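You operate a simulated robot arm through the tools that you are given. There is no shell and no other tool.

The job below is to be done with a simulated robot arm. You get a single attempt, and the scene is never put back.

TASK
Put things in order on the top of the mixing bench. At the end: the green bracket clip stands where the blue conduit clip stood; the red pad stands where the teal pipe offcut stood; the teal pipe offcut stands on top of the black primer tray; the blue conduit clip stands where the red pad stood; whatever was shut is shut again. Leave all else as you found it, and nothing knocked over.
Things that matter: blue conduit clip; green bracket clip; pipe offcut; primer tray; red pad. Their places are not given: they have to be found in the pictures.

The check looks at the end state, three seconds after you hand in, the way a careful person would. Anything else that was tipped, shoved, dropped, spilled or broken makes it a failure.

THE ROBOT
A 6-joint arm with a two-finger parallel gripper, fixed in place. Base frame: the origin is on the floor under the middle of its stand, x ahead of it, y to its left, z up; the work surface is at about z = 740. Lengths are in mm, angles in degrees, forces in N, time in s.
With the tool pointing down near the work surface it reaches from about 200 to 640 mm from the base axis. Its first joint turns from -66.0 to 66.0 degrees. Payload 2.7 kg.
The TCP is the grasp point between the finger pads, 23 mm short of the fingertips. In the tool frame z runs along the fingers and y along their closing line. The gripper opens to 94 mm. The fingers are 38 mm wide and 10 mm thick; the gripper's body (54 by 96 mm) begins 39 mm behind the TCP.
Orientation is told as [roll, pitch, yaw] about the base's x, y, z axes, in that order, counted from this pose: with the fingers straight down and closing along the base's y, the tool's x points along the base's -x, its y along +y and its z along -z.

THE INTERFACE
- The arm moves only by the tool drive_tool. Its arguments are lists of equal length, an entry for each row: "slide": the shift along the base's x, y, z in mm, a list of three; "delta_rot": the turn, a rotation vector about the base's x, y, z in degrees, a list of three. In form: {"slide": [[tx, ty, tz], ...], "delta_rot": [[wx, wy, wz], ...]}. A call has 1 to 20 rows; each row shifts and turns the commanded pose from where the row before left it. "grip" is the closure, from 0 (fully open) to 1 (shut), set as the call begins (left out, the last holds). Rows are played at 5 a second. More than 50 mm and 8.6 degrees between two rows, or a gripper value outside its range, and nothing of the call is played. Where a pose cannot be reached the arm comes as near as it can. A force on the tool above 40 N (or 10 N above the force at the start of the call, whichever is more), or a blocked arm, ends the call early, and 0.2 s more pass. The fingers move at their own pace (about 45 mm/s each) and stop on an object; they squeeze with about 31 N. The grip force told is the motor's: it shows also when the fingers shut on nothing. Time passes only in rows, and 0.2 s behind the last, so rows that do not move let the fingers close. The reply holds the time, the measured pose of the TCP, the force on the tool along the base axes, the opening and the grip force, in the units named above and with some noise, with the torque about the TCP (base axes, N m) and any sound that the robot's microphone picked up, and new pictures: "pictures" is both (left out), scene, wrist or none.
- Cameras (640 x 400 px; columns grow to the right, rows downward): "scene" is fixed at [73.8, -432.6, 1400.1]; the picture's right is [0.81, -0.59, 0.00], its down [-0.36, -0.49, -0.79] and it looks along [0.47, 0.64, -0.61] (base axes); focal length 362 px, centre (320, 200). "wrist" rides on the gripper at [86, 16, -75] in the tool frame; the picture's right is [-0.18, 0.98, 0.00], its down [-0.58, -0.11, -0.81] and it looks along [-0.79, -0.15, 0.59] (tool axes); focal length 243 px, centre (320, 200).
- locate(camera, pixels): there is no depth. For up to 12 entries [column, row, z] of the newest picture of that camera ("zoom" is the newest enlarged one), the place [x, y] in the base frame at which the ray of that pixel passes the height z, good to about 2 mm. The clock stands still meanwhile.
- enlarge(camera, box): a new picture of the part [left, top, right, bottom] of that camera's present view, enlarged. The clock stands still meanwhile.
- close_job(): hands the job in; it is judged then, once.

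Open the gripper and draw the arm clear of the work before you hand the job in, unless the task says otherwise.

The tools are called after "Emit:" as a command line: name --argument value ..., lists and objects as JSON in quotes. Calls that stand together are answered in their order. drive_tool: Moves the arm, as the interface text tells. Its arguments: {"type":"object","properties":{"slide":{"type":"array","items":{"type":"array","items":{"type":"number"}}},"delta_rot":{"type":"array","items":{"type":"array","items":{"type":"number"}}},"grip":{"type":"number"},"pictures":{"type":"string","enum":["both","scene","wrist","none"]}},"required":["slide","delta_rot"]} The other tools are called the same way: locate (camera, pixels) gives the place at which the rays of pixels pass given heights; enlarge (camera, box) takes an enlarged picture of a part of a camera's view; close_job () hands the job in.

At the start:

```text
time: 0.0
tool_pos: [336.8, 214.6, 1009.8]
tool_rot: [0.0, 0.0, 0.0]
wrist_force: [1.2, 0.2, 0.2]
ft_torque: [-0.01, 0.01, -0.02]
width: 93.8
gripper_force: 0.0
```

scene: 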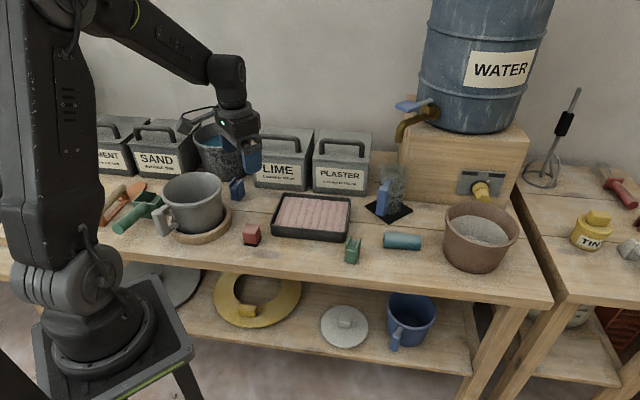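
wrist: 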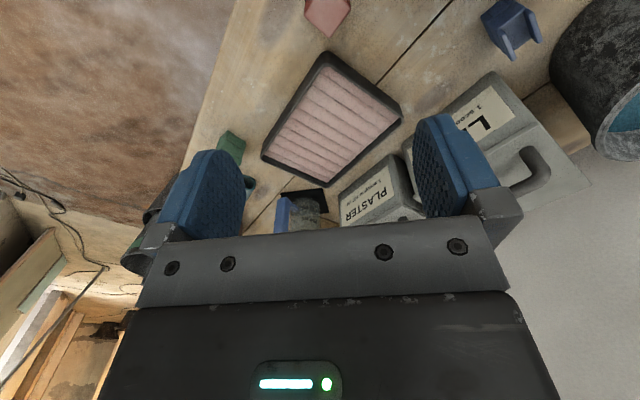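

The scene picture shows a red block near (252,234), a blue clip near (237,188), a green clip near (352,250), a teal cylinder near (402,241), and a tray with a pink surface near (312,217). I will enlarge the scene to see them closely.

Emit:
enlarge --camera "scene" --box '[200, 160, 440, 310]'

Emit:
enlarge --camera "scene" --box '[80, 100, 320, 250]'

Emit:
enlarge --camera "wrist" --box '[160, 0, 560, 250]'

```text
2.67 times, centred on (320, 235) of scene
```

zoom: 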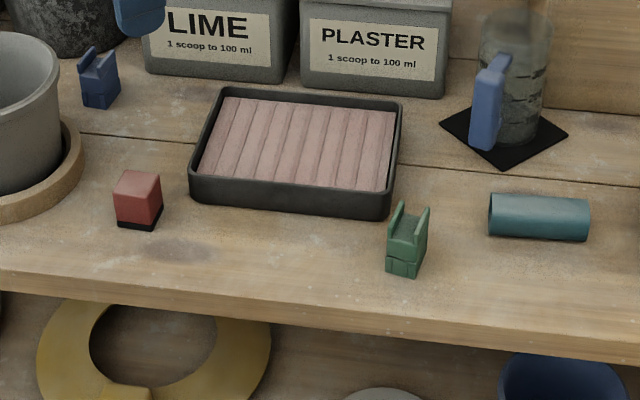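

```text
2.67 times, centred on (200, 175) of scene
```

zoom: 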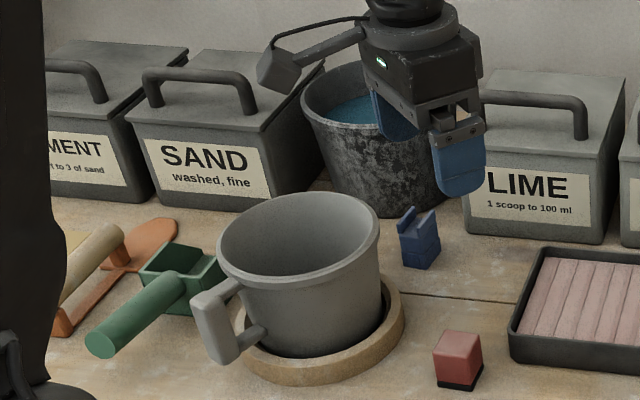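

```text
1.60 times, centred on (360, 125) of wrist
```

zoom: 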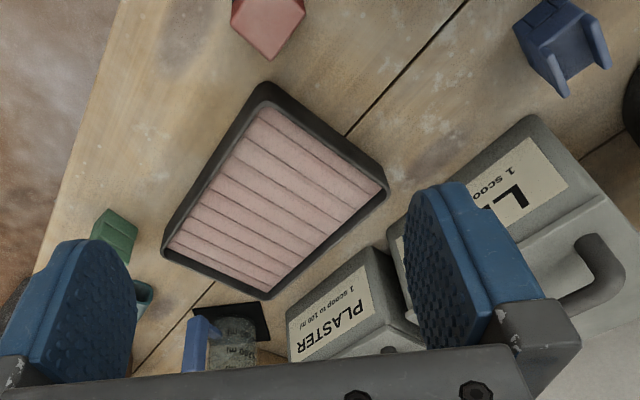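

I'll zoom in tightly on the red pad, the green clip, the teal pipe and the blue clip so that I can measure their base corners. First is the red pad and its surroundings.

Emit:
enlarge --camera "scene" --box '[220, 165, 300, 255]'

```text
4.44 times, centred on (260, 210) of scene
```

zoom: 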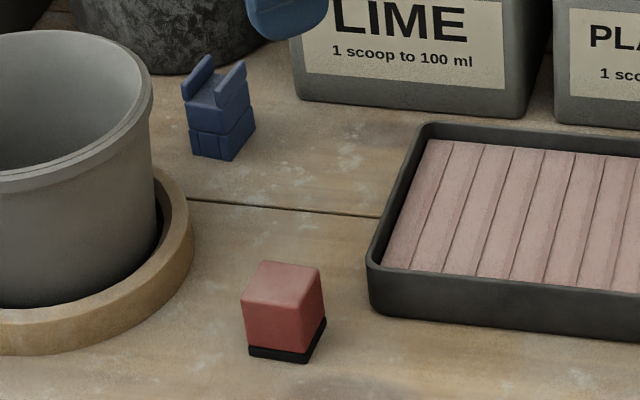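

The red pad's base corners are at about (248,357), (306,363) and (326,322) in the zoom, and the blue clip's at (194,155), (231,162) and (254,134). I'll locate these, plus the tray's corners.

Emit:
locate --camera "zoom" --pixels '[[249, 357, 740], [306, 363, 740], [326, 323, 740], [242, 295, 770], [303, 306, 770], [322, 267, 770], [262, 261, 770], [193, 155, 740], [231, 162, 740], [254, 133, 740], [372, 310, 740], [368, 262, 755]]'

Emit:
enlarge --camera "scene" --box '[335, 200, 435, 270]'

```text
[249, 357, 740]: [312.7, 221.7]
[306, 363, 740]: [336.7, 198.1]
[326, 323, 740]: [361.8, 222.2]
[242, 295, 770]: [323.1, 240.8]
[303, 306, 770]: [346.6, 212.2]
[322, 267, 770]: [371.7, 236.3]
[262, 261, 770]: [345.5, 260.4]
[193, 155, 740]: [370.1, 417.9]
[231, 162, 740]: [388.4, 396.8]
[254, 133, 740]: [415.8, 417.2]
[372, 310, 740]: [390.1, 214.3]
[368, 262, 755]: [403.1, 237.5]
```

```text
5.71 times, centred on (385, 235) of scene
```

zoom: 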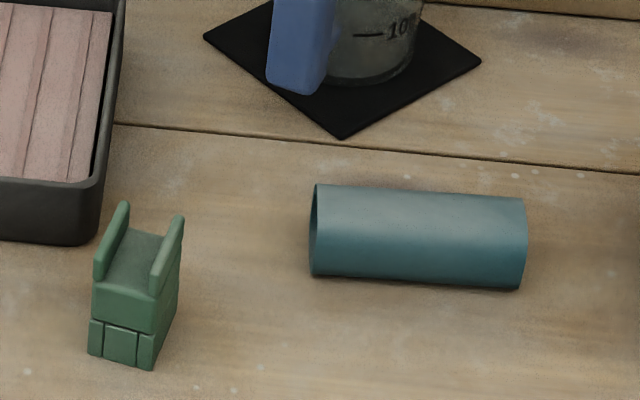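

The green clip's base corners are near (88,354), (152,371) and (178,308) in the zoom, and the pipe spans (310,235) to (525,245). I'll locate these next.

Emit:
locate --camera "zoom" --pixels '[[88, 354, 740], [152, 371, 740], [177, 308, 740], [314, 276, 740], [520, 289, 740], [314, 276, 745], [520, 289, 745], [316, 185, 770], [526, 200, 770], [310, 230, 758], [95, 270, 785], [127, 203, 790]]'

Emit:
enlarge --camera "scene" --box '[260, 180, 380, 255]'

```text
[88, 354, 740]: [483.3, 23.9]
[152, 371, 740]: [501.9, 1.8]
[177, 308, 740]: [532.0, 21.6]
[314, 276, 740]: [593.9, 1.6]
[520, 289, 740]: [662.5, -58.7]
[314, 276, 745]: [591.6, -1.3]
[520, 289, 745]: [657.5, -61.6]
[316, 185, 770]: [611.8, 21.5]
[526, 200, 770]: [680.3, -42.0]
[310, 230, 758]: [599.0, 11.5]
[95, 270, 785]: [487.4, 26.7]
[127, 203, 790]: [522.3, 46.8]
```

```text
5.33 times, centred on (320, 218) of scene
```

zoom: 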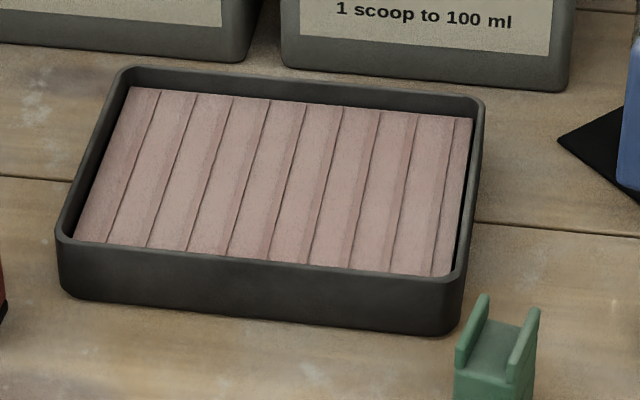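

The tray's rim corners are near (60,238), (457,278), (484,100) and (128,68) in the zoom, and its ridges run from front to back. I'll locate those, and then look at the surroundings of the blue clip.

Emit:
locate --camera "zoom" --pixels '[[64, 292, 740], [440, 335, 740], [58, 238, 760], [452, 279, 760], [484, 100, 760], [128, 68, 760], [78, 238, 748], [440, 274, 748], [472, 118, 748], [132, 88, 748], [450, 330, 740], [58, 238, 765]]'

Emit:
enlarge --camera "scene" --box '[180, 120, 300, 195]'

```text
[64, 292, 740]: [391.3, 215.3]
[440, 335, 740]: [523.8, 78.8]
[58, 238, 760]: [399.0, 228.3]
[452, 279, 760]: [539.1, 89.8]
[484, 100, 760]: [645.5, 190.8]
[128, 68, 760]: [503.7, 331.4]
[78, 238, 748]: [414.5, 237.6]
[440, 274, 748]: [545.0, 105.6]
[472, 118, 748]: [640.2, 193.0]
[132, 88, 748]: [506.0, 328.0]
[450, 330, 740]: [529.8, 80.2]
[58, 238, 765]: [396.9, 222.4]
```

```text
5.33 times, centred on (240, 158) of scene
```

zoom: 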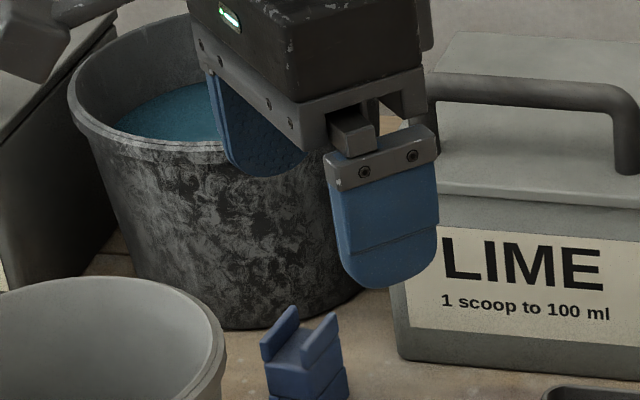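

The LIME bin's front-left base corner is near (400,356) in the zoom, the bucket's base near (230,328), and the mug rim's right edge near (222,345). I'll locate these to learn the clearances around the blue clip.

Emit:
locate --camera "zoom" --pixels '[[400, 356, 740], [405, 190, 840], [405, 190, 860], [440, 75, 900], [230, 328, 740], [355, 290, 740], [72, 80, 900], [222, 345, 840], [150, 280, 840], [268, 398, 740], [348, 380, 740], [640, 150, 900]]'

Emit:
enlarge --camera "scene" --box '[340, 60, 540, 280]'

```text
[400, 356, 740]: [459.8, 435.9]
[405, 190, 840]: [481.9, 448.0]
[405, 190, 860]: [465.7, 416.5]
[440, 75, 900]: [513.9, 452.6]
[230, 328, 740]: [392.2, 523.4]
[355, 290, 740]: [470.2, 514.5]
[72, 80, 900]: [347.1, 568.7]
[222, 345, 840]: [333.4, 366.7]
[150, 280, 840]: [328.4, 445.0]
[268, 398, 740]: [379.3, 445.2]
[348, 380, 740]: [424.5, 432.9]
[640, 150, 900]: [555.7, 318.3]
```

```text
1.82 times, centred on (440, 170) of scene
```

zoom: 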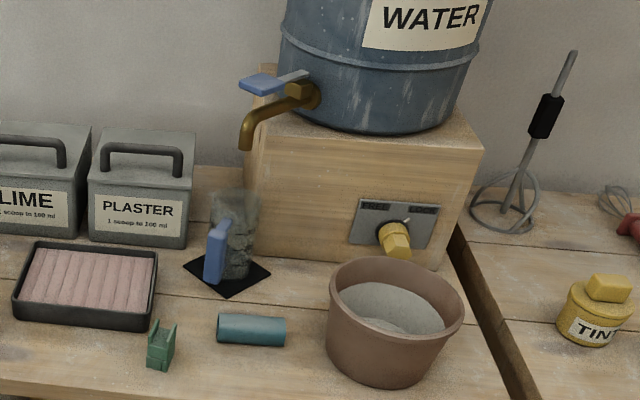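

The newest zoom shows the jug's mat around (228,270), the pot at (395,330), the wooden stand's front-left base near (262,252) and the tap's spout at (245,148). I'll locate them to check the clearance around the pipe.

Emit:
locate --camera "zoom" --pixels '[[230, 297, 740], [183, 267, 740], [271, 270, 740], [262, 252, 740], [335, 350, 740], [372, 386, 740], [326, 295, 840], [464, 290, 840], [245, 150, 1000], [245, 150, 950], [210, 282, 745], [218, 222, 800]]'

Emit:
enlarge --camera "scene" --box '[360, 80, 520, 280]'

```text
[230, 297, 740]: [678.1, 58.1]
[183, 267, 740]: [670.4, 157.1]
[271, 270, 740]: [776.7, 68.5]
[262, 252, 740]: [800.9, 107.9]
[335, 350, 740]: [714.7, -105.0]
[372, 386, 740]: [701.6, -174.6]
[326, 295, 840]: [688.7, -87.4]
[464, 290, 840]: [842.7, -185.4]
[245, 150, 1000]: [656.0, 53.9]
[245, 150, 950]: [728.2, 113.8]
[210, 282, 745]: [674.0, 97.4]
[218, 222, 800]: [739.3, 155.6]
```

```text
2.00 times, centred on (440, 180) of scene
```

zoom: 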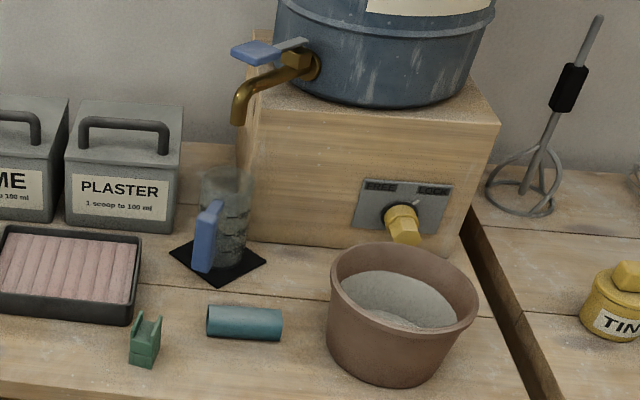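

The pipe lies along the bench at about (635,-22), with its axis near z=759. The pot's rim is about 84 mm to its right and the jug's mat 86 mm behind it. I'll move above the pipe with yaw about -42.4° and look with the wrist camera.

Emit:
drive_tool --slide '[[28, -22, -10], [28, -22, -10], [28, -22, -10], [28, -22, -10], [28, -22, -10], [28, -22, -10], [28, -22, -10], [28, -22, -10], [28, -22, -10], [28, -22, -10], [0, 0, 0]]' --delta_rot '[[0, 0, -4.24], [0, 0, -4.24], [0, 0, -4.24], [0, 0, -4.24], [0, 0, -4.24], [0, 0, -4.24], [0, 0, -4.24], [0, 0, -4.24], [0, 0, -4.24], [0, 0, -4.24], [0, 0, 0]]' --grip 0.0

```text
time: 2.4
tool_pos: [615.6, -5.2, 908.8]
tool_rot: [0.0, 0.0, -42.4]
wrist_force: [1.1, -0.6, 0.0]
ft_torque: [0.01, -0.01, 0.04]
width: 94.3
gripper_force: 0.1
```

scene: 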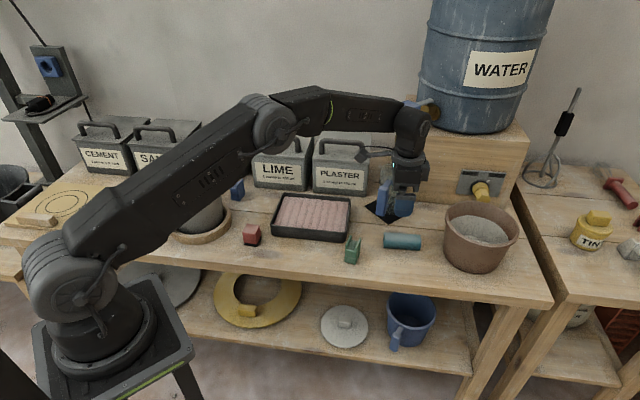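
wrist: 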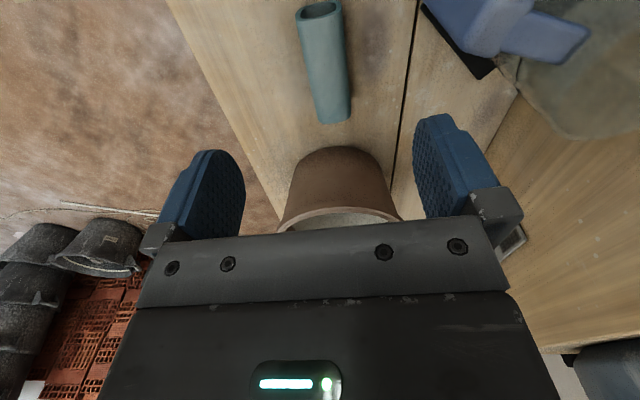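

The wrist picture shows the pipe from (318,8) to (332,122). I'll enlarge it and measure.

Emit:
enlarge --camera "wrist" --box '[230, 0, 430, 150]'

```text
2.67 times, centred on (330, 75) of wrist
```

zoom: 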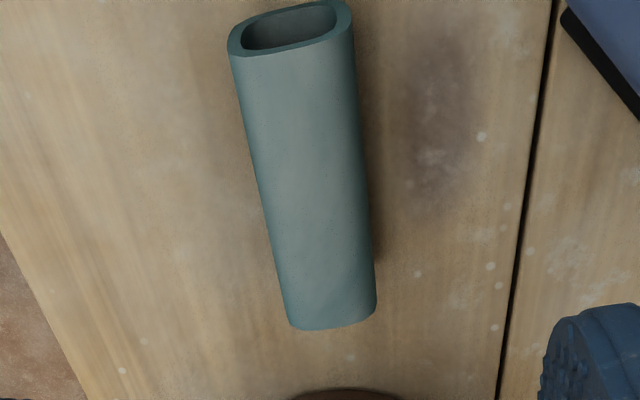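

I'll locate the pipe's silhouette edges at about axis height.

Emit:
locate --camera "zoom" --pixels '[[228, 50, 759], [352, 15, 759], [290, 322, 759], [376, 308, 759], [290, 28, 759], [333, 325, 778], [240, 53, 778], [346, 22, 778], [260, 186, 762], [364, 160, 762], [260, 186, 740], [364, 160, 740]]'

```text
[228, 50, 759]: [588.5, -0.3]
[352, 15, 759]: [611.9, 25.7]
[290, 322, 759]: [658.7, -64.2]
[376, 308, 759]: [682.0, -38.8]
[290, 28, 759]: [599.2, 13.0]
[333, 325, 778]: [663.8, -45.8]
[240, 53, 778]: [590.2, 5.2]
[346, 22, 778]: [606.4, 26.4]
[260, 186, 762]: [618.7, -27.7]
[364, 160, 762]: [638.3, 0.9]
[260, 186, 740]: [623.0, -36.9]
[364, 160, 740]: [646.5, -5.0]
```

The pipe's centre works out at about (634,-20), its radius at about 18 and its axis angle at about -42.6°. I'll go above it and part of the way down, then check in the wrist view.

Emit:
drive_tool --slide '[[9, -7, 0], [9.4, -7.5, 0], [0, 0, -20], [0, 0, -20], [0, 0, -20], [0, 0, 0]]' --delta_rot '[[0, 0, -0.2], [0, 0, 0], [0, 0, 0], [0, 0, 0], [0, 0, 0], [0, 0, 0]]'

```text
time: 3.8
tool_pos: [634.7, -19.2, 849.8]
tool_rot: [0.1, -0.1, -42.4]
wrist_force: [0.4, 0.5, 0.0]
ft_torque: [0.0, 0.01, 0.0]
width: 93.9
gripper_force: 0.1
```

scene: 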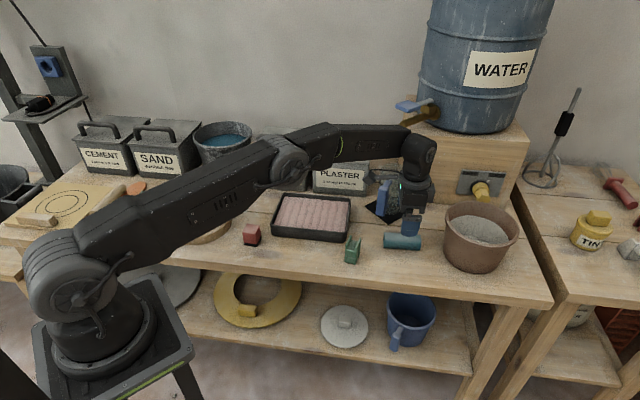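
wrist: 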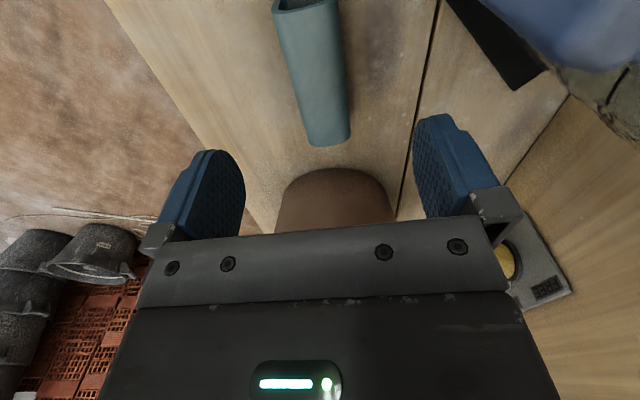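

The pipe is now near (315,70) in the wrist picture. I'll re-measure it from this nearer view before going down.

Emit:
enlarge --camera "wrist" --box '[220, 0, 420, 160]'

```text
2.50 times, centred on (320, 80) of wrist
```

zoom: 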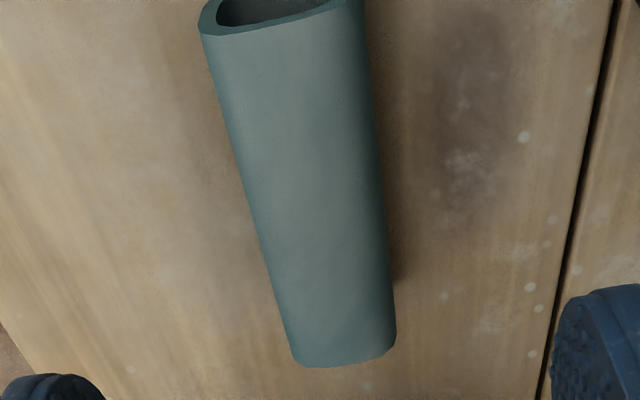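

Emit:
locate --camera "zoom" --pixels '[[200, 28, 758], [291, 355, 758], [397, 335, 758], [222, 120, 758], [250, 220, 758], [375, 120, 758], [386, 220, 758], [340, 367, 776], [280, 28, 776]]'

```text
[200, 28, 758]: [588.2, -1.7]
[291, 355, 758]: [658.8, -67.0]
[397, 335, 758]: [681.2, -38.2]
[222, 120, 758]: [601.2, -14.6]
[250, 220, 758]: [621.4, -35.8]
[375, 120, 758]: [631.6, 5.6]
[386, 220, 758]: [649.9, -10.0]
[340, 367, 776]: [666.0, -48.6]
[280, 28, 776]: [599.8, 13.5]
```

The pipe's centre checks out at about (634,-20) with diameter 36, so the TCP is centred over it. I'll descend 82 mm to z≈768 and close.

Emit:
drive_tool --slide '[[0, 0, -18], [0, 0, -18], [0, 0, -18], [0, 0, -16], [0, 0, -12], [0, 0, 0]]' --delta_rot '[[0, 0, 0], [0, 0, 0], [0, 0, 0], [0, 0, 0], [0, 0, 0], [0, 0, 0]]'

Emit:
drive_tool --slide '[[0, 0, 0], [0, 0, 0], [0, 0, 0], [0, 0, 0], [0, 0, 0], [0, 0, 0]]' --delta_rot '[[0, 0, 0], [0, 0, 0], [0, 0, 0], [0, 0, 0], [0, 0, 0], [0, 0, 0]]' --grip 1.0

```text
time: 5.2
tool_pos: [635.5, -20.2, 768.6]
tool_rot: [0.1, -0.1, -42.5]
wrist_force: [-1.2, -0.1, -0.7]
ft_torque: [0.01, 0.0, 0.01]
width: 93.8
gripper_force: 0.0
```

scene: 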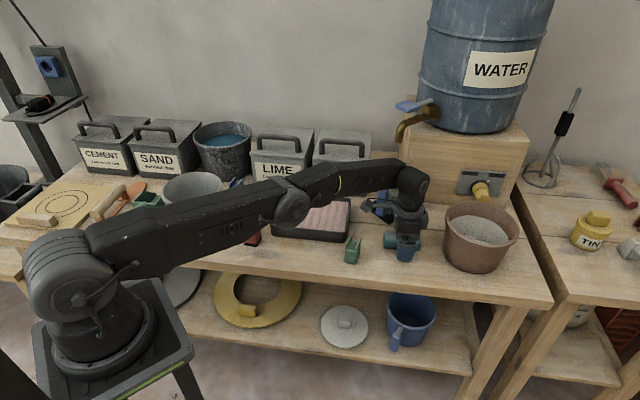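
wrist: 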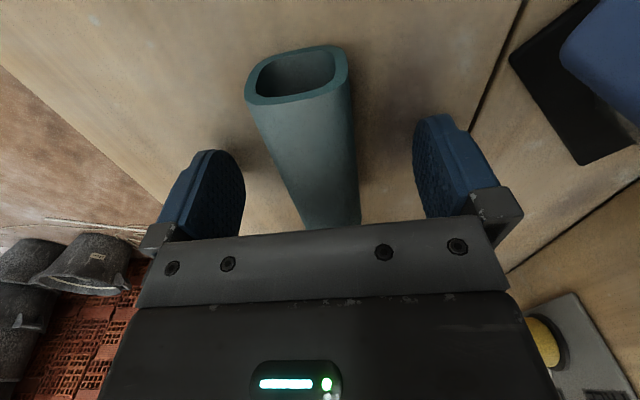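

```text
time: 6.6
tool_pos: [634.9, -19.3, 768.1]
tool_rot: [0.2, -0.1, -42.6]
wrist_force: [-0.9, -0.3, 0.4]
ft_torque: [0.0, 0.01, 0.02]
width: 35.3
gripper_force: 31.0
```

scene: 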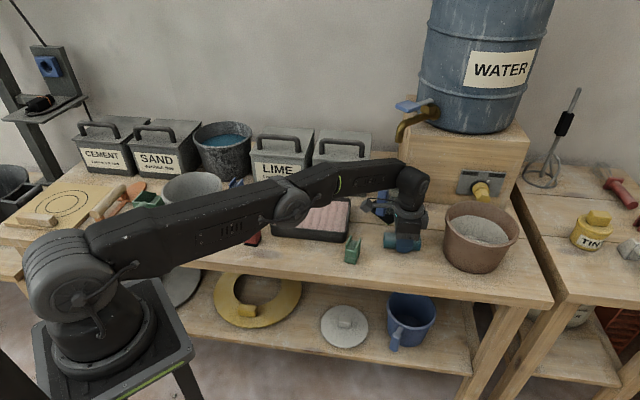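
wrist: 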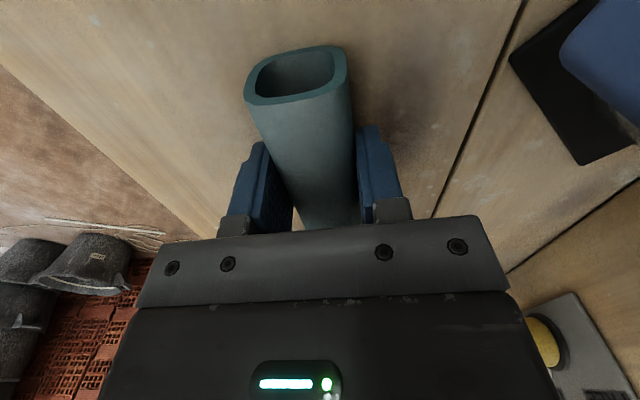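

The grip reads 35.3 mm at 31 N, and the pipe's profile is a rounded square, so it won't roll. I'll lift it straight up.

Emit:
drive_tool --slide '[[0, 0, 8], [0, 0, 14], [0, 0, 20], [0, 0, 20], [0, 0, 20], [0, 0, 20], [0, 0, 18], [0, 0, 0]]' --delta_rot '[[0, 0, 0], [0, 0, 0], [0, 0, 0], [0, 0, 0], [0, 0, 0], [0, 0, 0], [0, 0, 0], [0, 0, 0]]'

```text
time: 8.4
tool_pos: [634.7, -19.9, 886.9]
tool_rot: [0.2, -0.1, -42.5]
wrist_force: [-0.1, -0.2, -0.8]
ft_torque: [0.03, 0.03, 0.0]
width: 34.9
gripper_force: 31.2
```

scene: 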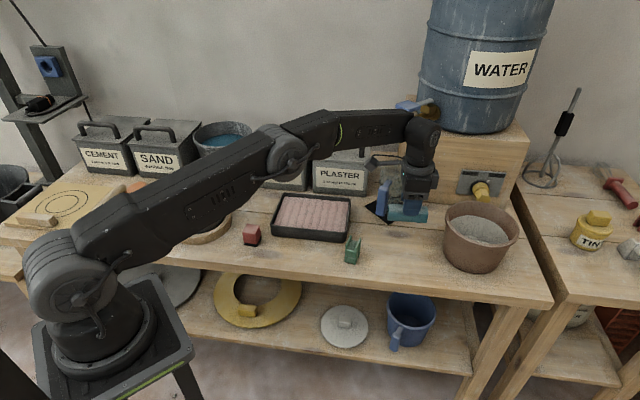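
wrist: 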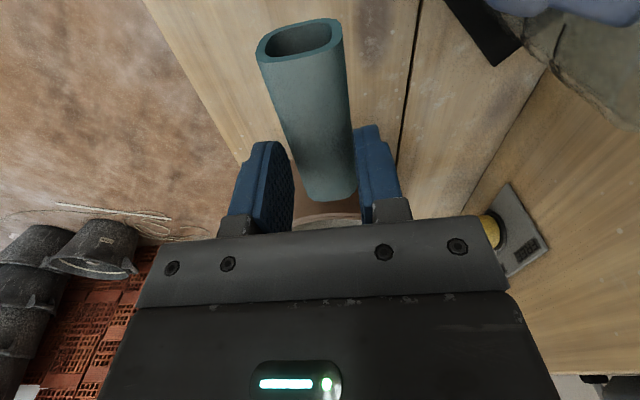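

The pipe is held level. I'll move it in -x first, clear of the jug, and then in +y to above the tray's centre at about (515,200), keeping z≈887.

Emit:
drive_tool --slide '[[-20, 0, 0], [-35, 0, 0], [-35, 5, 0], [-25, 25, 0], [-5, 35, 0], [0, 35, 0], [0, 35, 0], [0, 35, 0], [0, 30, 0], [0, 20, 0], [0, 0, 0]]' --delta_rot '[[0, 0, 0], [0, 0, 0], [0, 0, 0], [0, 0, 0], [0, 0, 0], [0, 0, 0], [0, 0, 0], [0, 0, 0], [0, 0, -1], [0, 0, -1], [0, 0, 0]]'

```text
time: 10.8
tool_pos: [513.7, 200.4, 887.4]
tool_rot: [0.1, -0.1, -44.5]
wrist_force: [-0.2, 0.1, -0.2]
ft_torque: [-0.02, -0.03, 0.0]
width: 34.7
gripper_force: 30.3
```

scene: 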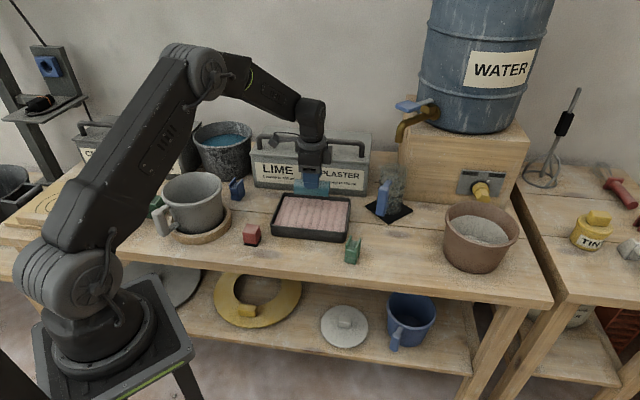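
wrist: 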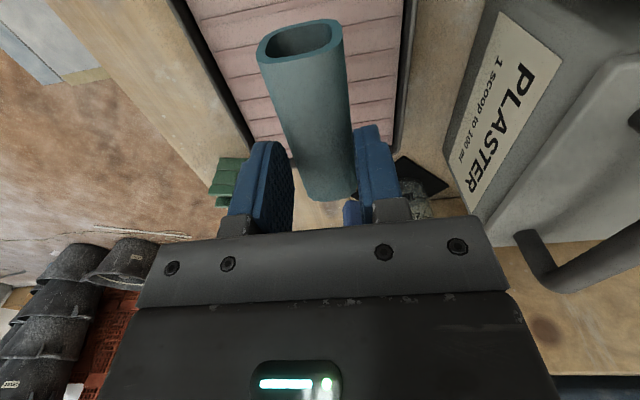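

The tray's rims appear on both sides of the pipe in the wrist view, with the left rim near (225,80), the right rim near (408,60) and the far end at about row 150. I'll locate these to check the centring.

Emit:
enlarge --camera "wrist" --box '[160, 0, 480, 200]'

Emit:
locate --camera "wrist" --pixels '[[203, 60, 770], [413, 60, 770], [405, 100, 770], [222, 100, 770], [497, 180, 740], [485, 120, 740], [475, 218, 740], [512, 15, 840]]'

```text
2.00 times, centred on (320, 100) of wrist
```

zoom: 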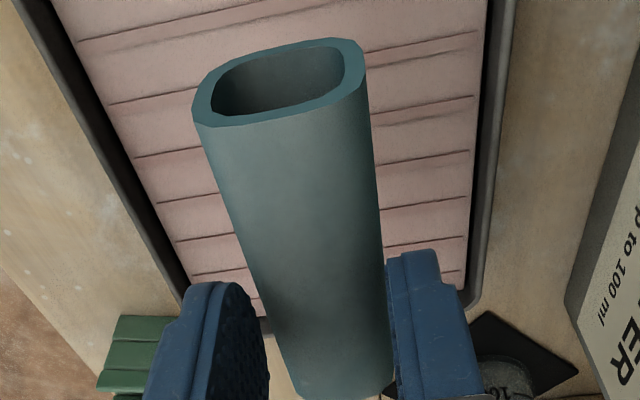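

```text
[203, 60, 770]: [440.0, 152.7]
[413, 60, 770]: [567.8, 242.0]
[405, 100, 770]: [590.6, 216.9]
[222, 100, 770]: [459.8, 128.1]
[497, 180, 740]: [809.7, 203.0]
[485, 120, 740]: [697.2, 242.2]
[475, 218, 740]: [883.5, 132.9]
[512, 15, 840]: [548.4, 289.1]
```

I'll use the zoom to locate the rim's outer and inner edges and its far end.

Emit:
locate --camera "zoom" --pixels '[[18, 0, 770], [176, 295, 770], [515, 0, 770], [484, 295, 770], [185, 285, 770], [465, 290, 770], [470, 308, 770], [262, 318, 770], [90, 80, 755], [483, 80, 755], [97, 385, 740], [580, 340, 740]]'

```text
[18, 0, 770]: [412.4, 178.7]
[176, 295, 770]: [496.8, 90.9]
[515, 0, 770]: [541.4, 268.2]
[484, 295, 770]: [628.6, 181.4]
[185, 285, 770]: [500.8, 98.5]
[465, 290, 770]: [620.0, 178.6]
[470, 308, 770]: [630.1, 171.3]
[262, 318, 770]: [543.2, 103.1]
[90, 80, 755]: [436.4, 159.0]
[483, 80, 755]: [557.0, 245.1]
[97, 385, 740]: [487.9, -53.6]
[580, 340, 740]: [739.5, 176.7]
```

The tray's centre comes out at about (510,193.5), with the rim at about z≈775. I'll shift slightly, descend to about z=815 and check the gap in the pictures.

Emit:
drive_tool --slide '[[-3.7, -7, 0], [0, 0, -20], [0, 0, -20], [0, 0, -20], [0, 0, -12], [0, 0, 0]]' --delta_rot '[[0, 0, 0], [0, 0, 0], [0, 0, 0], [0, 0, 0], [0, 0, 0], [0, 0, 0]]'

Emit:
enlarge --camera "scene" --box '[250, 160, 370, 250]'

```text
time: 12.2
tool_pos: [512.7, 194.5, 818.0]
tool_rot: [0.6, -0.3, -44.5]
wrist_force: [1.4, -1.5, 30.1]
ft_torque: [-0.1, 0.0, 0.02]
width: 34.9
gripper_force: 31.2
```

scene: 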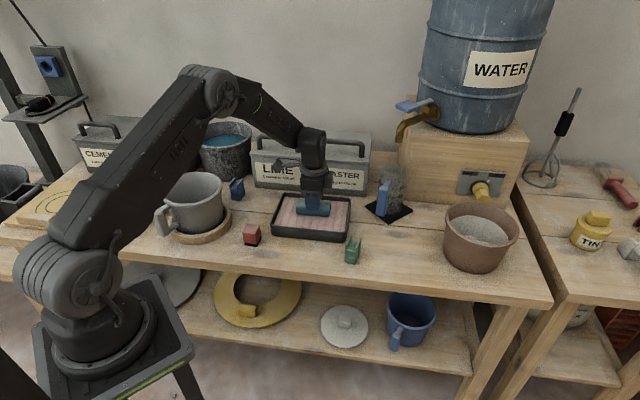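
wrist: 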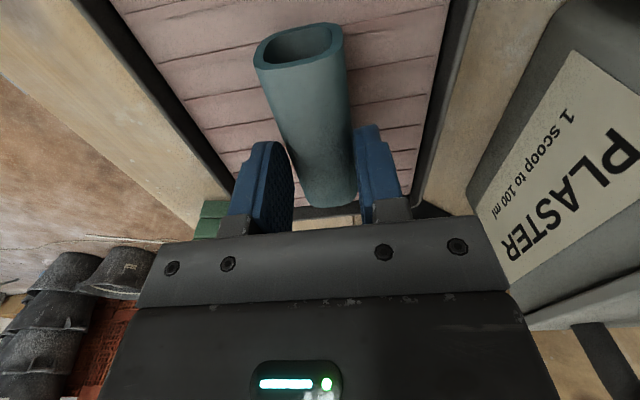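

```text
4.44 times, centred on (310, 205) of scene
```

zoom: 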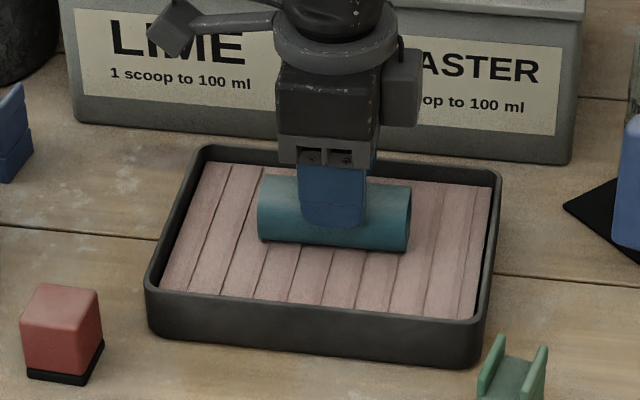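

The force reads 30 N upward at z=818: the pipe already sits on the ridged surface, because it slid lower in the fingers during the lift. I'll back off about 2.5 mm to take off most of the load before opening.

Emit:
drive_tool --slide '[[0, 0, 1.2], [0, 0, 1.2], [0, 0, 0]]' --delta_rot '[[0, 0, 0], [0, 0, 0], [0, 0, 0]]' --pictures "wrist"

```text
time: 13.0
tool_pos: [510.8, 195.9, 818.2]
tool_rot: [0.3, -0.2, -44.5]
wrist_force: [6.2, 3.5, 17.9]
ft_torque: [-0.16, -0.63, 0.14]
width: 34.9
gripper_force: 31.0
```

wrist: 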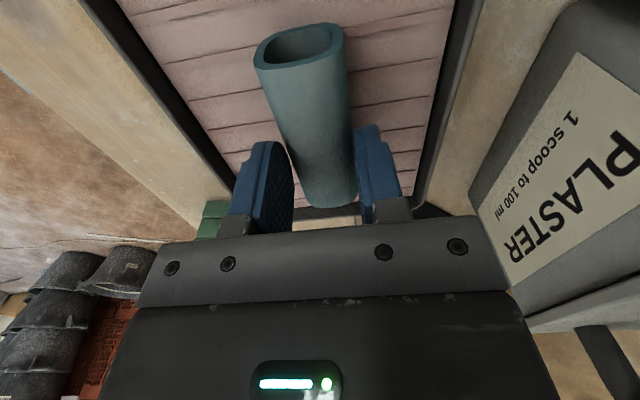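

The load is down to 18 N with a small sideways force. I'll raise 1.5 mm more and check again.

Emit:
drive_tool --slide '[[0, 0, 0.8], [0, 0, 0.8], [0, 0, 0]]' --delta_rot '[[0, 0, 0], [0, 0, 0], [0, 0, 0]]' --pictures "both"

Emit:
enlarge --camera "scene" --box '[250, 160, 370, 250]'

```text
time: 13.8
tool_pos: [509.9, 193.1, 818.5]
tool_rot: [-0.2, 0.0, -44.4]
wrist_force: [0.6, 2.8, 7.7]
ft_torque: [-0.07, -0.27, 0.09]
width: 34.8
gripper_force: 31.3
```

scene: 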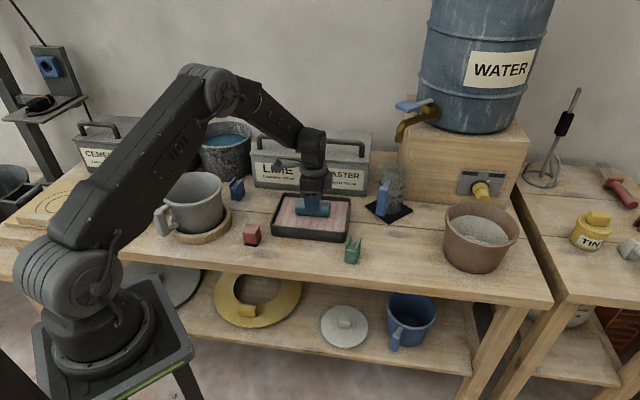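
wrist: 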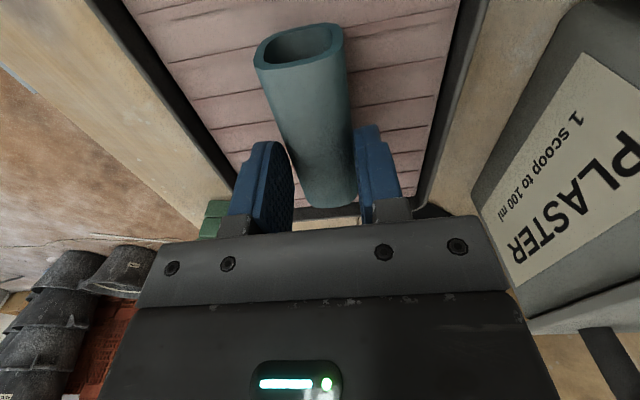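

```text
4.44 times, centred on (310, 205) of scene
```

zoom: 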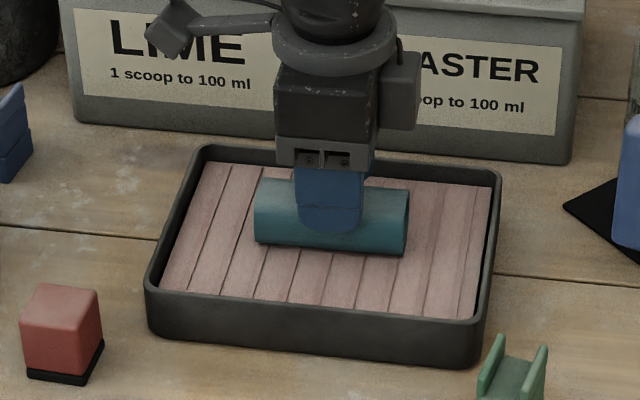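

The tray has not moved (its corners are still at (146,293) and (480,365)) and the load is 7.7 N. I'll raise 1 mm and then open to about 60 mm to let the pipe go.

Emit:
drive_tool --slide '[[0, 0, 0.5], [0, 0, 0.5], [0, 0, 0]]' --delta_rot '[[0, 0, 0], [0, 0, 0], [0, 0, 0]]' --pictures "none"

Emit:
drive_tool --slide '[[0, 0, 0], [0, 0, 0], [0, 0, 0], [0, 0, 0]]' --delta_rot '[[0, 0, 0], [0, 0, 0], [0, 0, 0], [0, 0, 0]]' --grip 0.36

```text
time: 14.6
tool_pos: [511.1, 193.7, 820.6]
tool_rot: [0.0, 0.0, -44.5]
wrist_force: [0.1, -1.0, -0.8]
ft_torque: [0.02, 0.01, 0.02]
width: 34.4
gripper_force: 30.9
```

```text
time: 15.6
tool_pos: [512.0, 193.6, 820.4]
tool_rot: [0.1, -0.1, -44.5]
wrist_force: [0.2, 0.7, -0.1]
ft_torque: [0.01, -0.04, 0.02]
width: 60.0
gripper_force: 0.0
```

scene: 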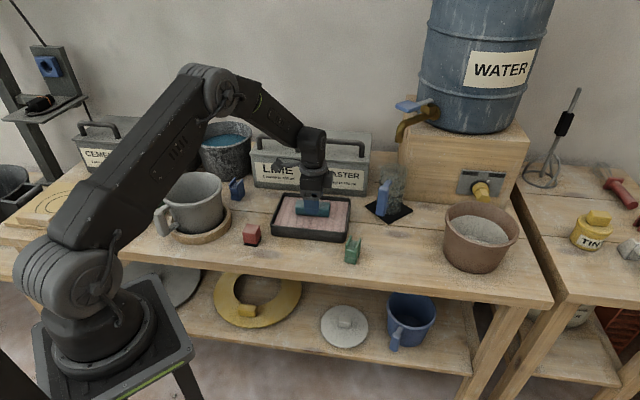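
wrist: 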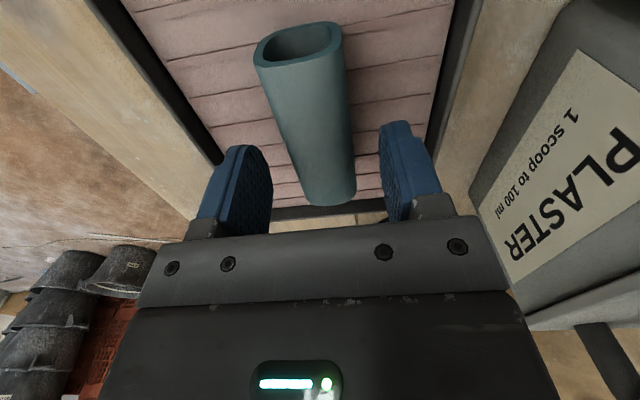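

The fingers are open and the pipe rests on the tray without moving. I'll rise straight up, then turn to yaw +45.5° and move above the red pad at about (337,222).

Emit:
drive_tool --slide '[[0, 0, 10], [0, 0, 20], [0, 0, 30], [0, 0, 30], [0, 0, 30]]' --delta_rot '[[0, 0, 0], [0, 0, 0], [0, 0, 0], [0, 0, 0], [0, 0, 0]]' --pictures "scene"

Emit:
drive_tool --slide '[[-14, 2, 0], [-14, 2, 0], [-14, 2, 0], [-14, 2, 0], [-14, 2, 0], [-14, 2, 0], [-14, 2, 0], [-14, 2, 0], [-14, 2, 0], [-14, 2, 0], [-14, 2, 0], [-14, 2, -20], [-6, 4, -20], [0, 0, 0]]' --delta_rot '[[0, 0, 7.5], [0, 0, 7.5], [0, 0, 7.5], [0, 0, 7.5], [0, 0, 7.5], [0, 0, 7.5], [0, 0, 7.5], [0, 0, 7.5], [0, 0, 7.5], [0, 0, 7.5], [0, 0, 7.5], [0, 0, 7.5], [0, 0, 0], [0, 0, 0]]' --grip 0.0

```text
time: 16.8
tool_pos: [511.9, 194.5, 939.5]
tool_rot: [0.0, 0.0, -44.5]
wrist_force: [0.5, 0.3, 0.1]
ft_torque: [-0.05, 0.0, 0.03]
width: 60.2
gripper_force: 0.1
```

scene: 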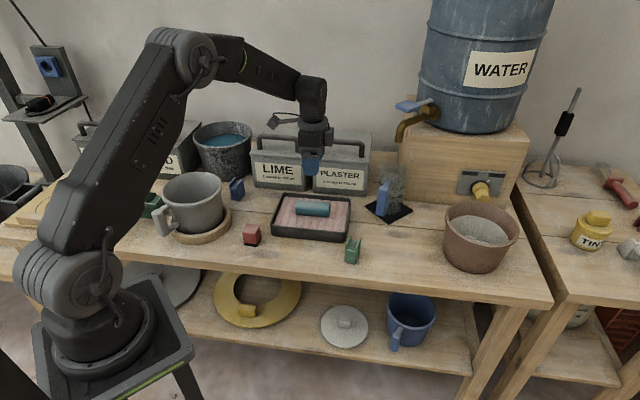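

```text
time: 19.8
tool_pos: [336.8, 222.8, 900.2]
tool_rot: [0.0, -0.1, 45.4]
wrist_force: [-0.5, 0.6, -0.9]
ft_torque: [0.01, -0.01, 0.0]
width: 94.1
gripper_force: 0.0
```

scene: 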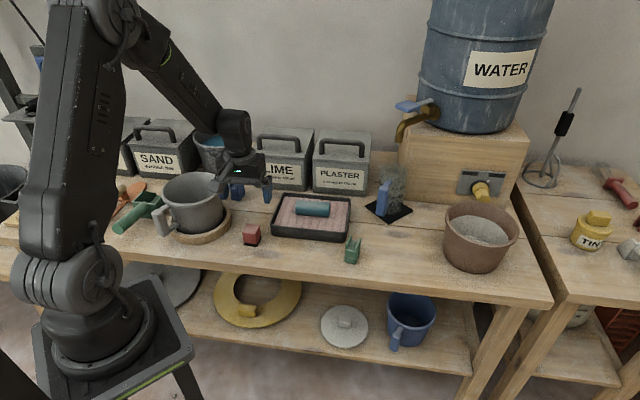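
wrist: 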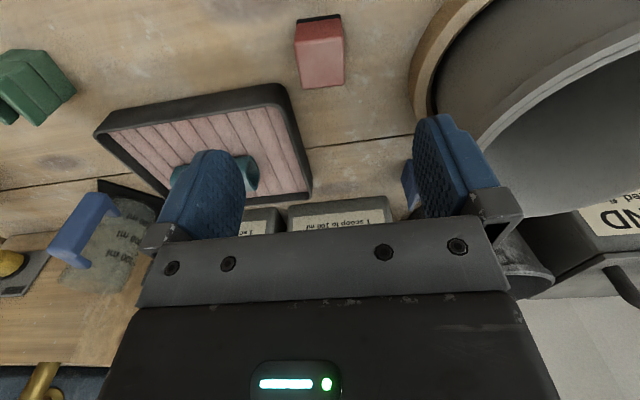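

The red pad is near (320,50) in the wrist view, with its black base strip at the top of the picture. I'll enlarge it to get its precise position.

Emit:
enlarge --camera "wrist" --box '[260, 0, 440, 112]'

```text
3.56 times, centred on (350, 56) of wrist
```

zoom: 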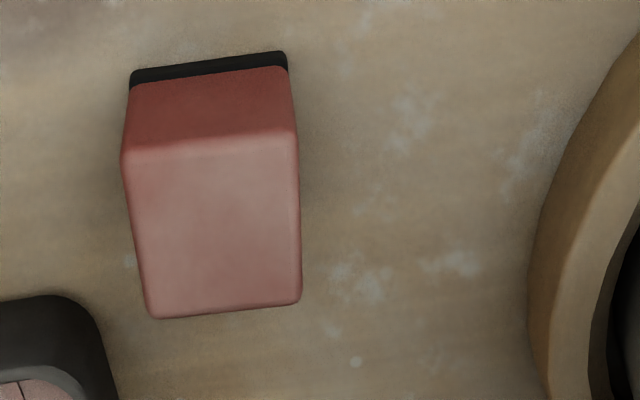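

I'll locate the base edge at z=740 and the top corners at two candidate heights.

Emit:
locate --camera "zoom" --pixels '[[131, 72, 740], [286, 52, 740], [123, 152, 780], [297, 133, 780], [301, 300, 780], [151, 316, 780], [123, 152, 785], [297, 133, 785], [301, 300, 785], [151, 316, 785], [530, 290, 740], [100, 330, 770]]'

```text
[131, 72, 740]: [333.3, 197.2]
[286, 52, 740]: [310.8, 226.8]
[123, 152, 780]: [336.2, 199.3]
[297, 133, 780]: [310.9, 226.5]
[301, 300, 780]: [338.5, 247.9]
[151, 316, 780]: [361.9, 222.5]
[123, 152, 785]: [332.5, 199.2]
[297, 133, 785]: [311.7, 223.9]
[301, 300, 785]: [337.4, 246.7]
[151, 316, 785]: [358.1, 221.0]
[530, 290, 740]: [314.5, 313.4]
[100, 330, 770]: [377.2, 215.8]
```

The red pad's centre is at about (336.5,222.8), its size about 35x35 and its top at about z=782. The tray's corner is near, so I'll set the opening to about 60 mm, turn -2° and descend to z≈766.

Emit:
drive_tool --slide '[[0, 0, -15], [0, 0, -20], [0, 0, -20], [0, 0, -20], [0, 0, 0]]' --delta_rot '[[0, 0, -2], [0, 0, 0], [0, 0, 0], [0, 0, 0], [0, 0, 0]]' --grip 0.36

```text
time: 21.0
tool_pos: [336.1, 221.9, 825.9]
tool_rot: [0.1, -0.2, 43.4]
wrist_force: [-0.4, 0.2, 0.3]
ft_torque: [0.0, 0.05, 0.02]
width: 60.4
gripper_force: 0.0
```

scene: 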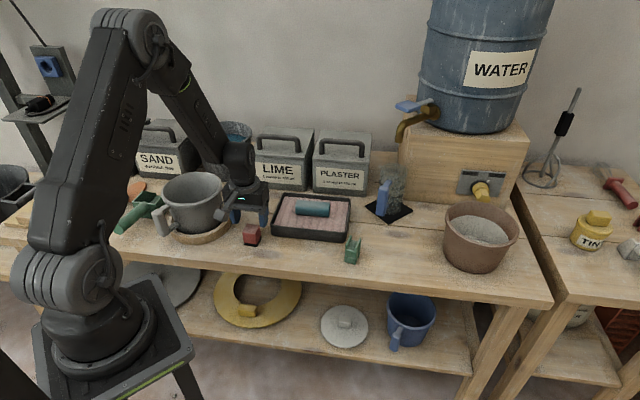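
wrist: 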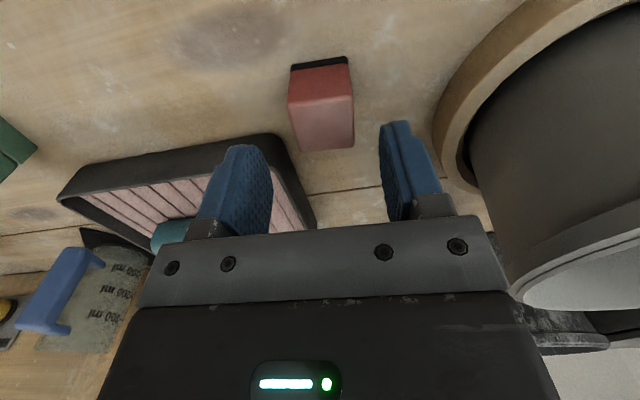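

The pad sits between the fingers at (322,110). Before going lower, I'll check how close the mug's rim is to the gripper body.

Emit:
enlarge --camera "scene" --box '[140, 140, 300, 260]'

```text
3.33 times, centred on (220, 200) of scene
```

zoom: 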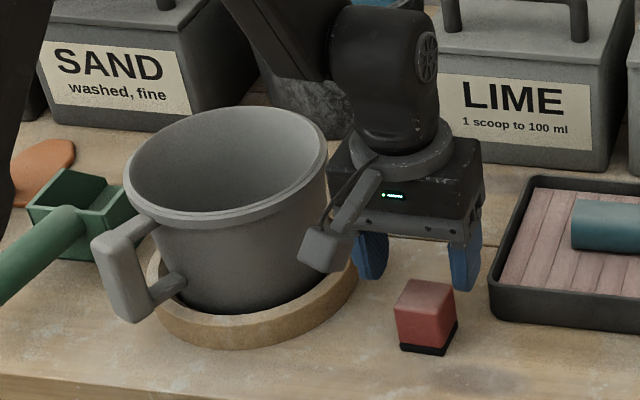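

The mug's rim runs through about (124,185), (328,155) and (190,226) in the zoom, and its ring's right edge is near (357,272). I'll locate these.

Emit:
locate --camera "zoom" --pixels '[[124, 185, 850], [328, 155, 850], [195, 227, 850], [240, 107, 850], [160, 305, 750], [357, 275, 750], [225, 347, 740], [124, 185, 830], [328, 155, 830], [195, 227, 830], [240, 107, 830], [325, 262, 900]]'

```text
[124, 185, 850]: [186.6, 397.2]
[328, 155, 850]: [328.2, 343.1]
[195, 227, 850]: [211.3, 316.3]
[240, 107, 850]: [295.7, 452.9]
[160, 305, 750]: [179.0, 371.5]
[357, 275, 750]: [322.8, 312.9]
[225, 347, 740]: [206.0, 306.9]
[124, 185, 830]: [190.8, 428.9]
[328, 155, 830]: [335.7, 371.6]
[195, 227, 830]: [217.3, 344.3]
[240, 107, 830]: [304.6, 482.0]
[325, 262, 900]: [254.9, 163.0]
```

The mug's rim (centre about (248,345), radius about 73) keeps about 29 mm from the gripper body. I'll descend 60 mm to z≈766 and close on the red pad.

Emit:
drive_tool --slide '[[0.3, 0.5, -15], [0, 0, -15], [0, 0, -15], [0, 0, -10], [0, 0, -4], [0, 0, 0]]' --delta_rot '[[0, 0, 0], [0, 0, 0], [0, 0, 0], [0, 0, 0], [0, 0, 0], [0, 0, 0]]'

```text
time: 22.4
tool_pos: [337.9, 221.8, 765.5]
tool_rot: [0.1, -0.1, 43.4]
wrist_force: [0.5, 0.3, -0.8]
ft_torque: [-0.02, 0.0, -0.03]
width: 60.1
gripper_force: 0.0
```

scene: 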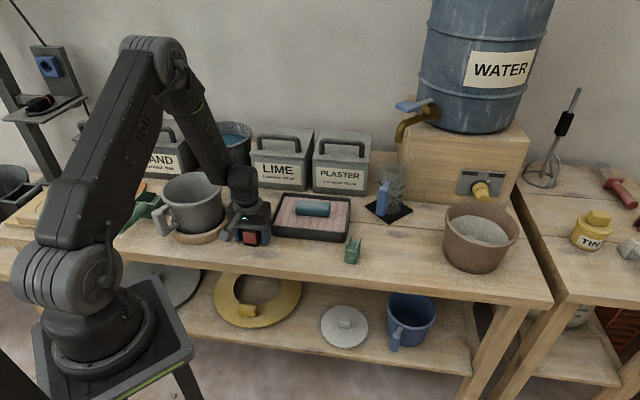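
wrist: 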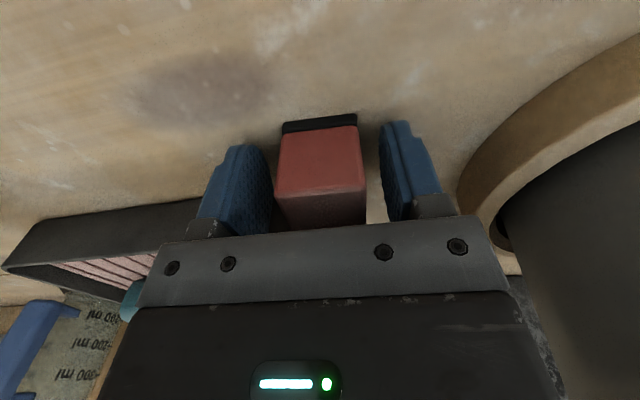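

The pad is between the fingers, slightly nearer the left one. I'll measure its base edge once more from this close view, to have its original place exactly.

Emit:
enlarge --camera "wrist" --box '[240, 90, 400, 190]'

```text
4.00 times, centred on (320, 140) of wrist
```

zoom: 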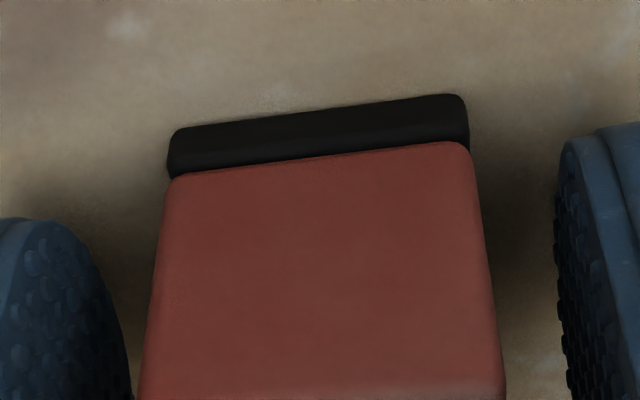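

Emit:
locate --camera "zoom" --pixels '[[172, 132, 740], [462, 96, 740], [168, 176, 747], [470, 146, 747], [180, 176, 747], [460, 145, 747]]'

```text
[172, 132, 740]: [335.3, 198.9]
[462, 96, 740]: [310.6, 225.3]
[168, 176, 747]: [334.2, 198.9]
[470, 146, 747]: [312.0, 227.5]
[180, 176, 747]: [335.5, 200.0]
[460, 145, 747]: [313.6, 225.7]
```

The red pad's original centre is at about (336,223.3), with yaw about 43°, which matches the tool. I'll close the gripper on it.

Emit:
drive_tool --slide '[[0, 0, 0], [0, 0, 0], [0, 0, 0], [0, 0, 0], [0, 0, 0]]' --delta_rot '[[0, 0, 0], [0, 0, 0], [0, 0, 0], [0, 0, 0], [0, 0, 0]]' --grip 1.0 --pictures "wrist"

Emit:
drive_tool --slide '[[0, 0, 4], [0, 0, 6], [0, 0, 8], [0, 0, 12], [0, 0, 0]]' --delta_rot '[[0, 0, 0], [0, 0, 0], [0, 0, 0], [0, 0, 0], [0, 0, 0]]'

```text
time: 23.6
tool_pos: [338.3, 220.8, 765.8]
tool_rot: [0.1, -0.1, 43.5]
wrist_force: [-0.2, 0.4, -0.4]
ft_torque: [-0.01, 0.04, -0.03]
width: 35.5
gripper_force: 31.2
```

wrist: 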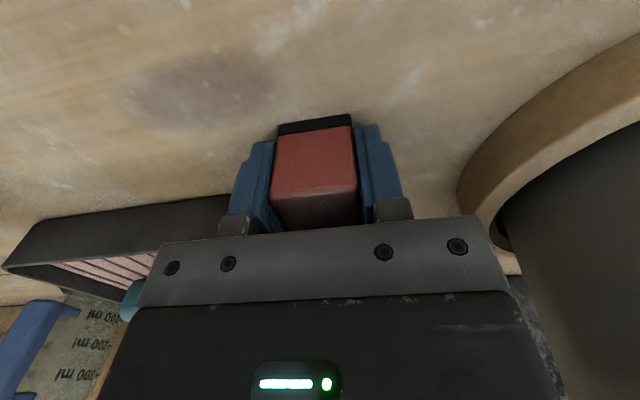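

```text
time: 24.8
tool_pos: [337.5, 221.5, 796.7]
tool_rot: [0.1, -0.1, 43.5]
wrist_force: [0.1, 0.2, 0.0]
ft_torque: [0.0, 0.02, -0.03]
width: 35.5
gripper_force: 31.1
```

scene: 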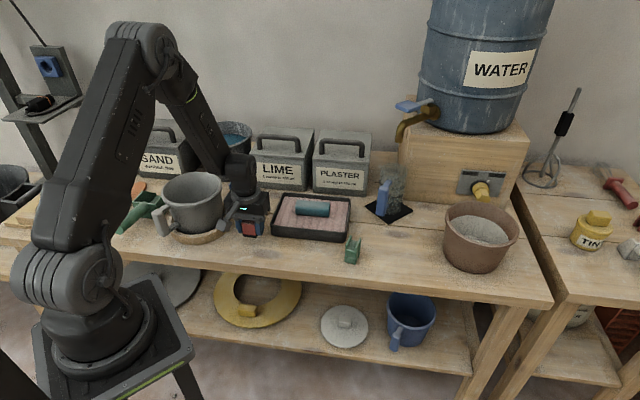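
wrist: 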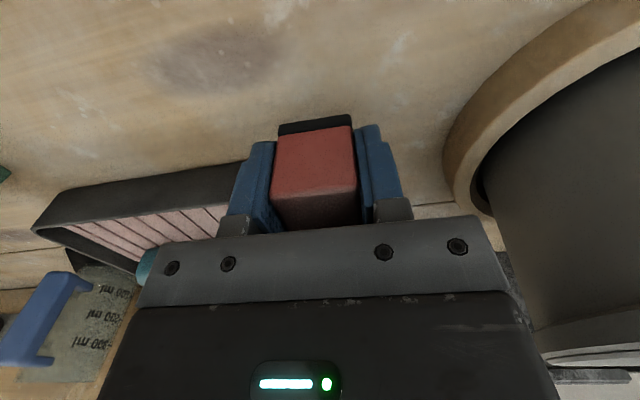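

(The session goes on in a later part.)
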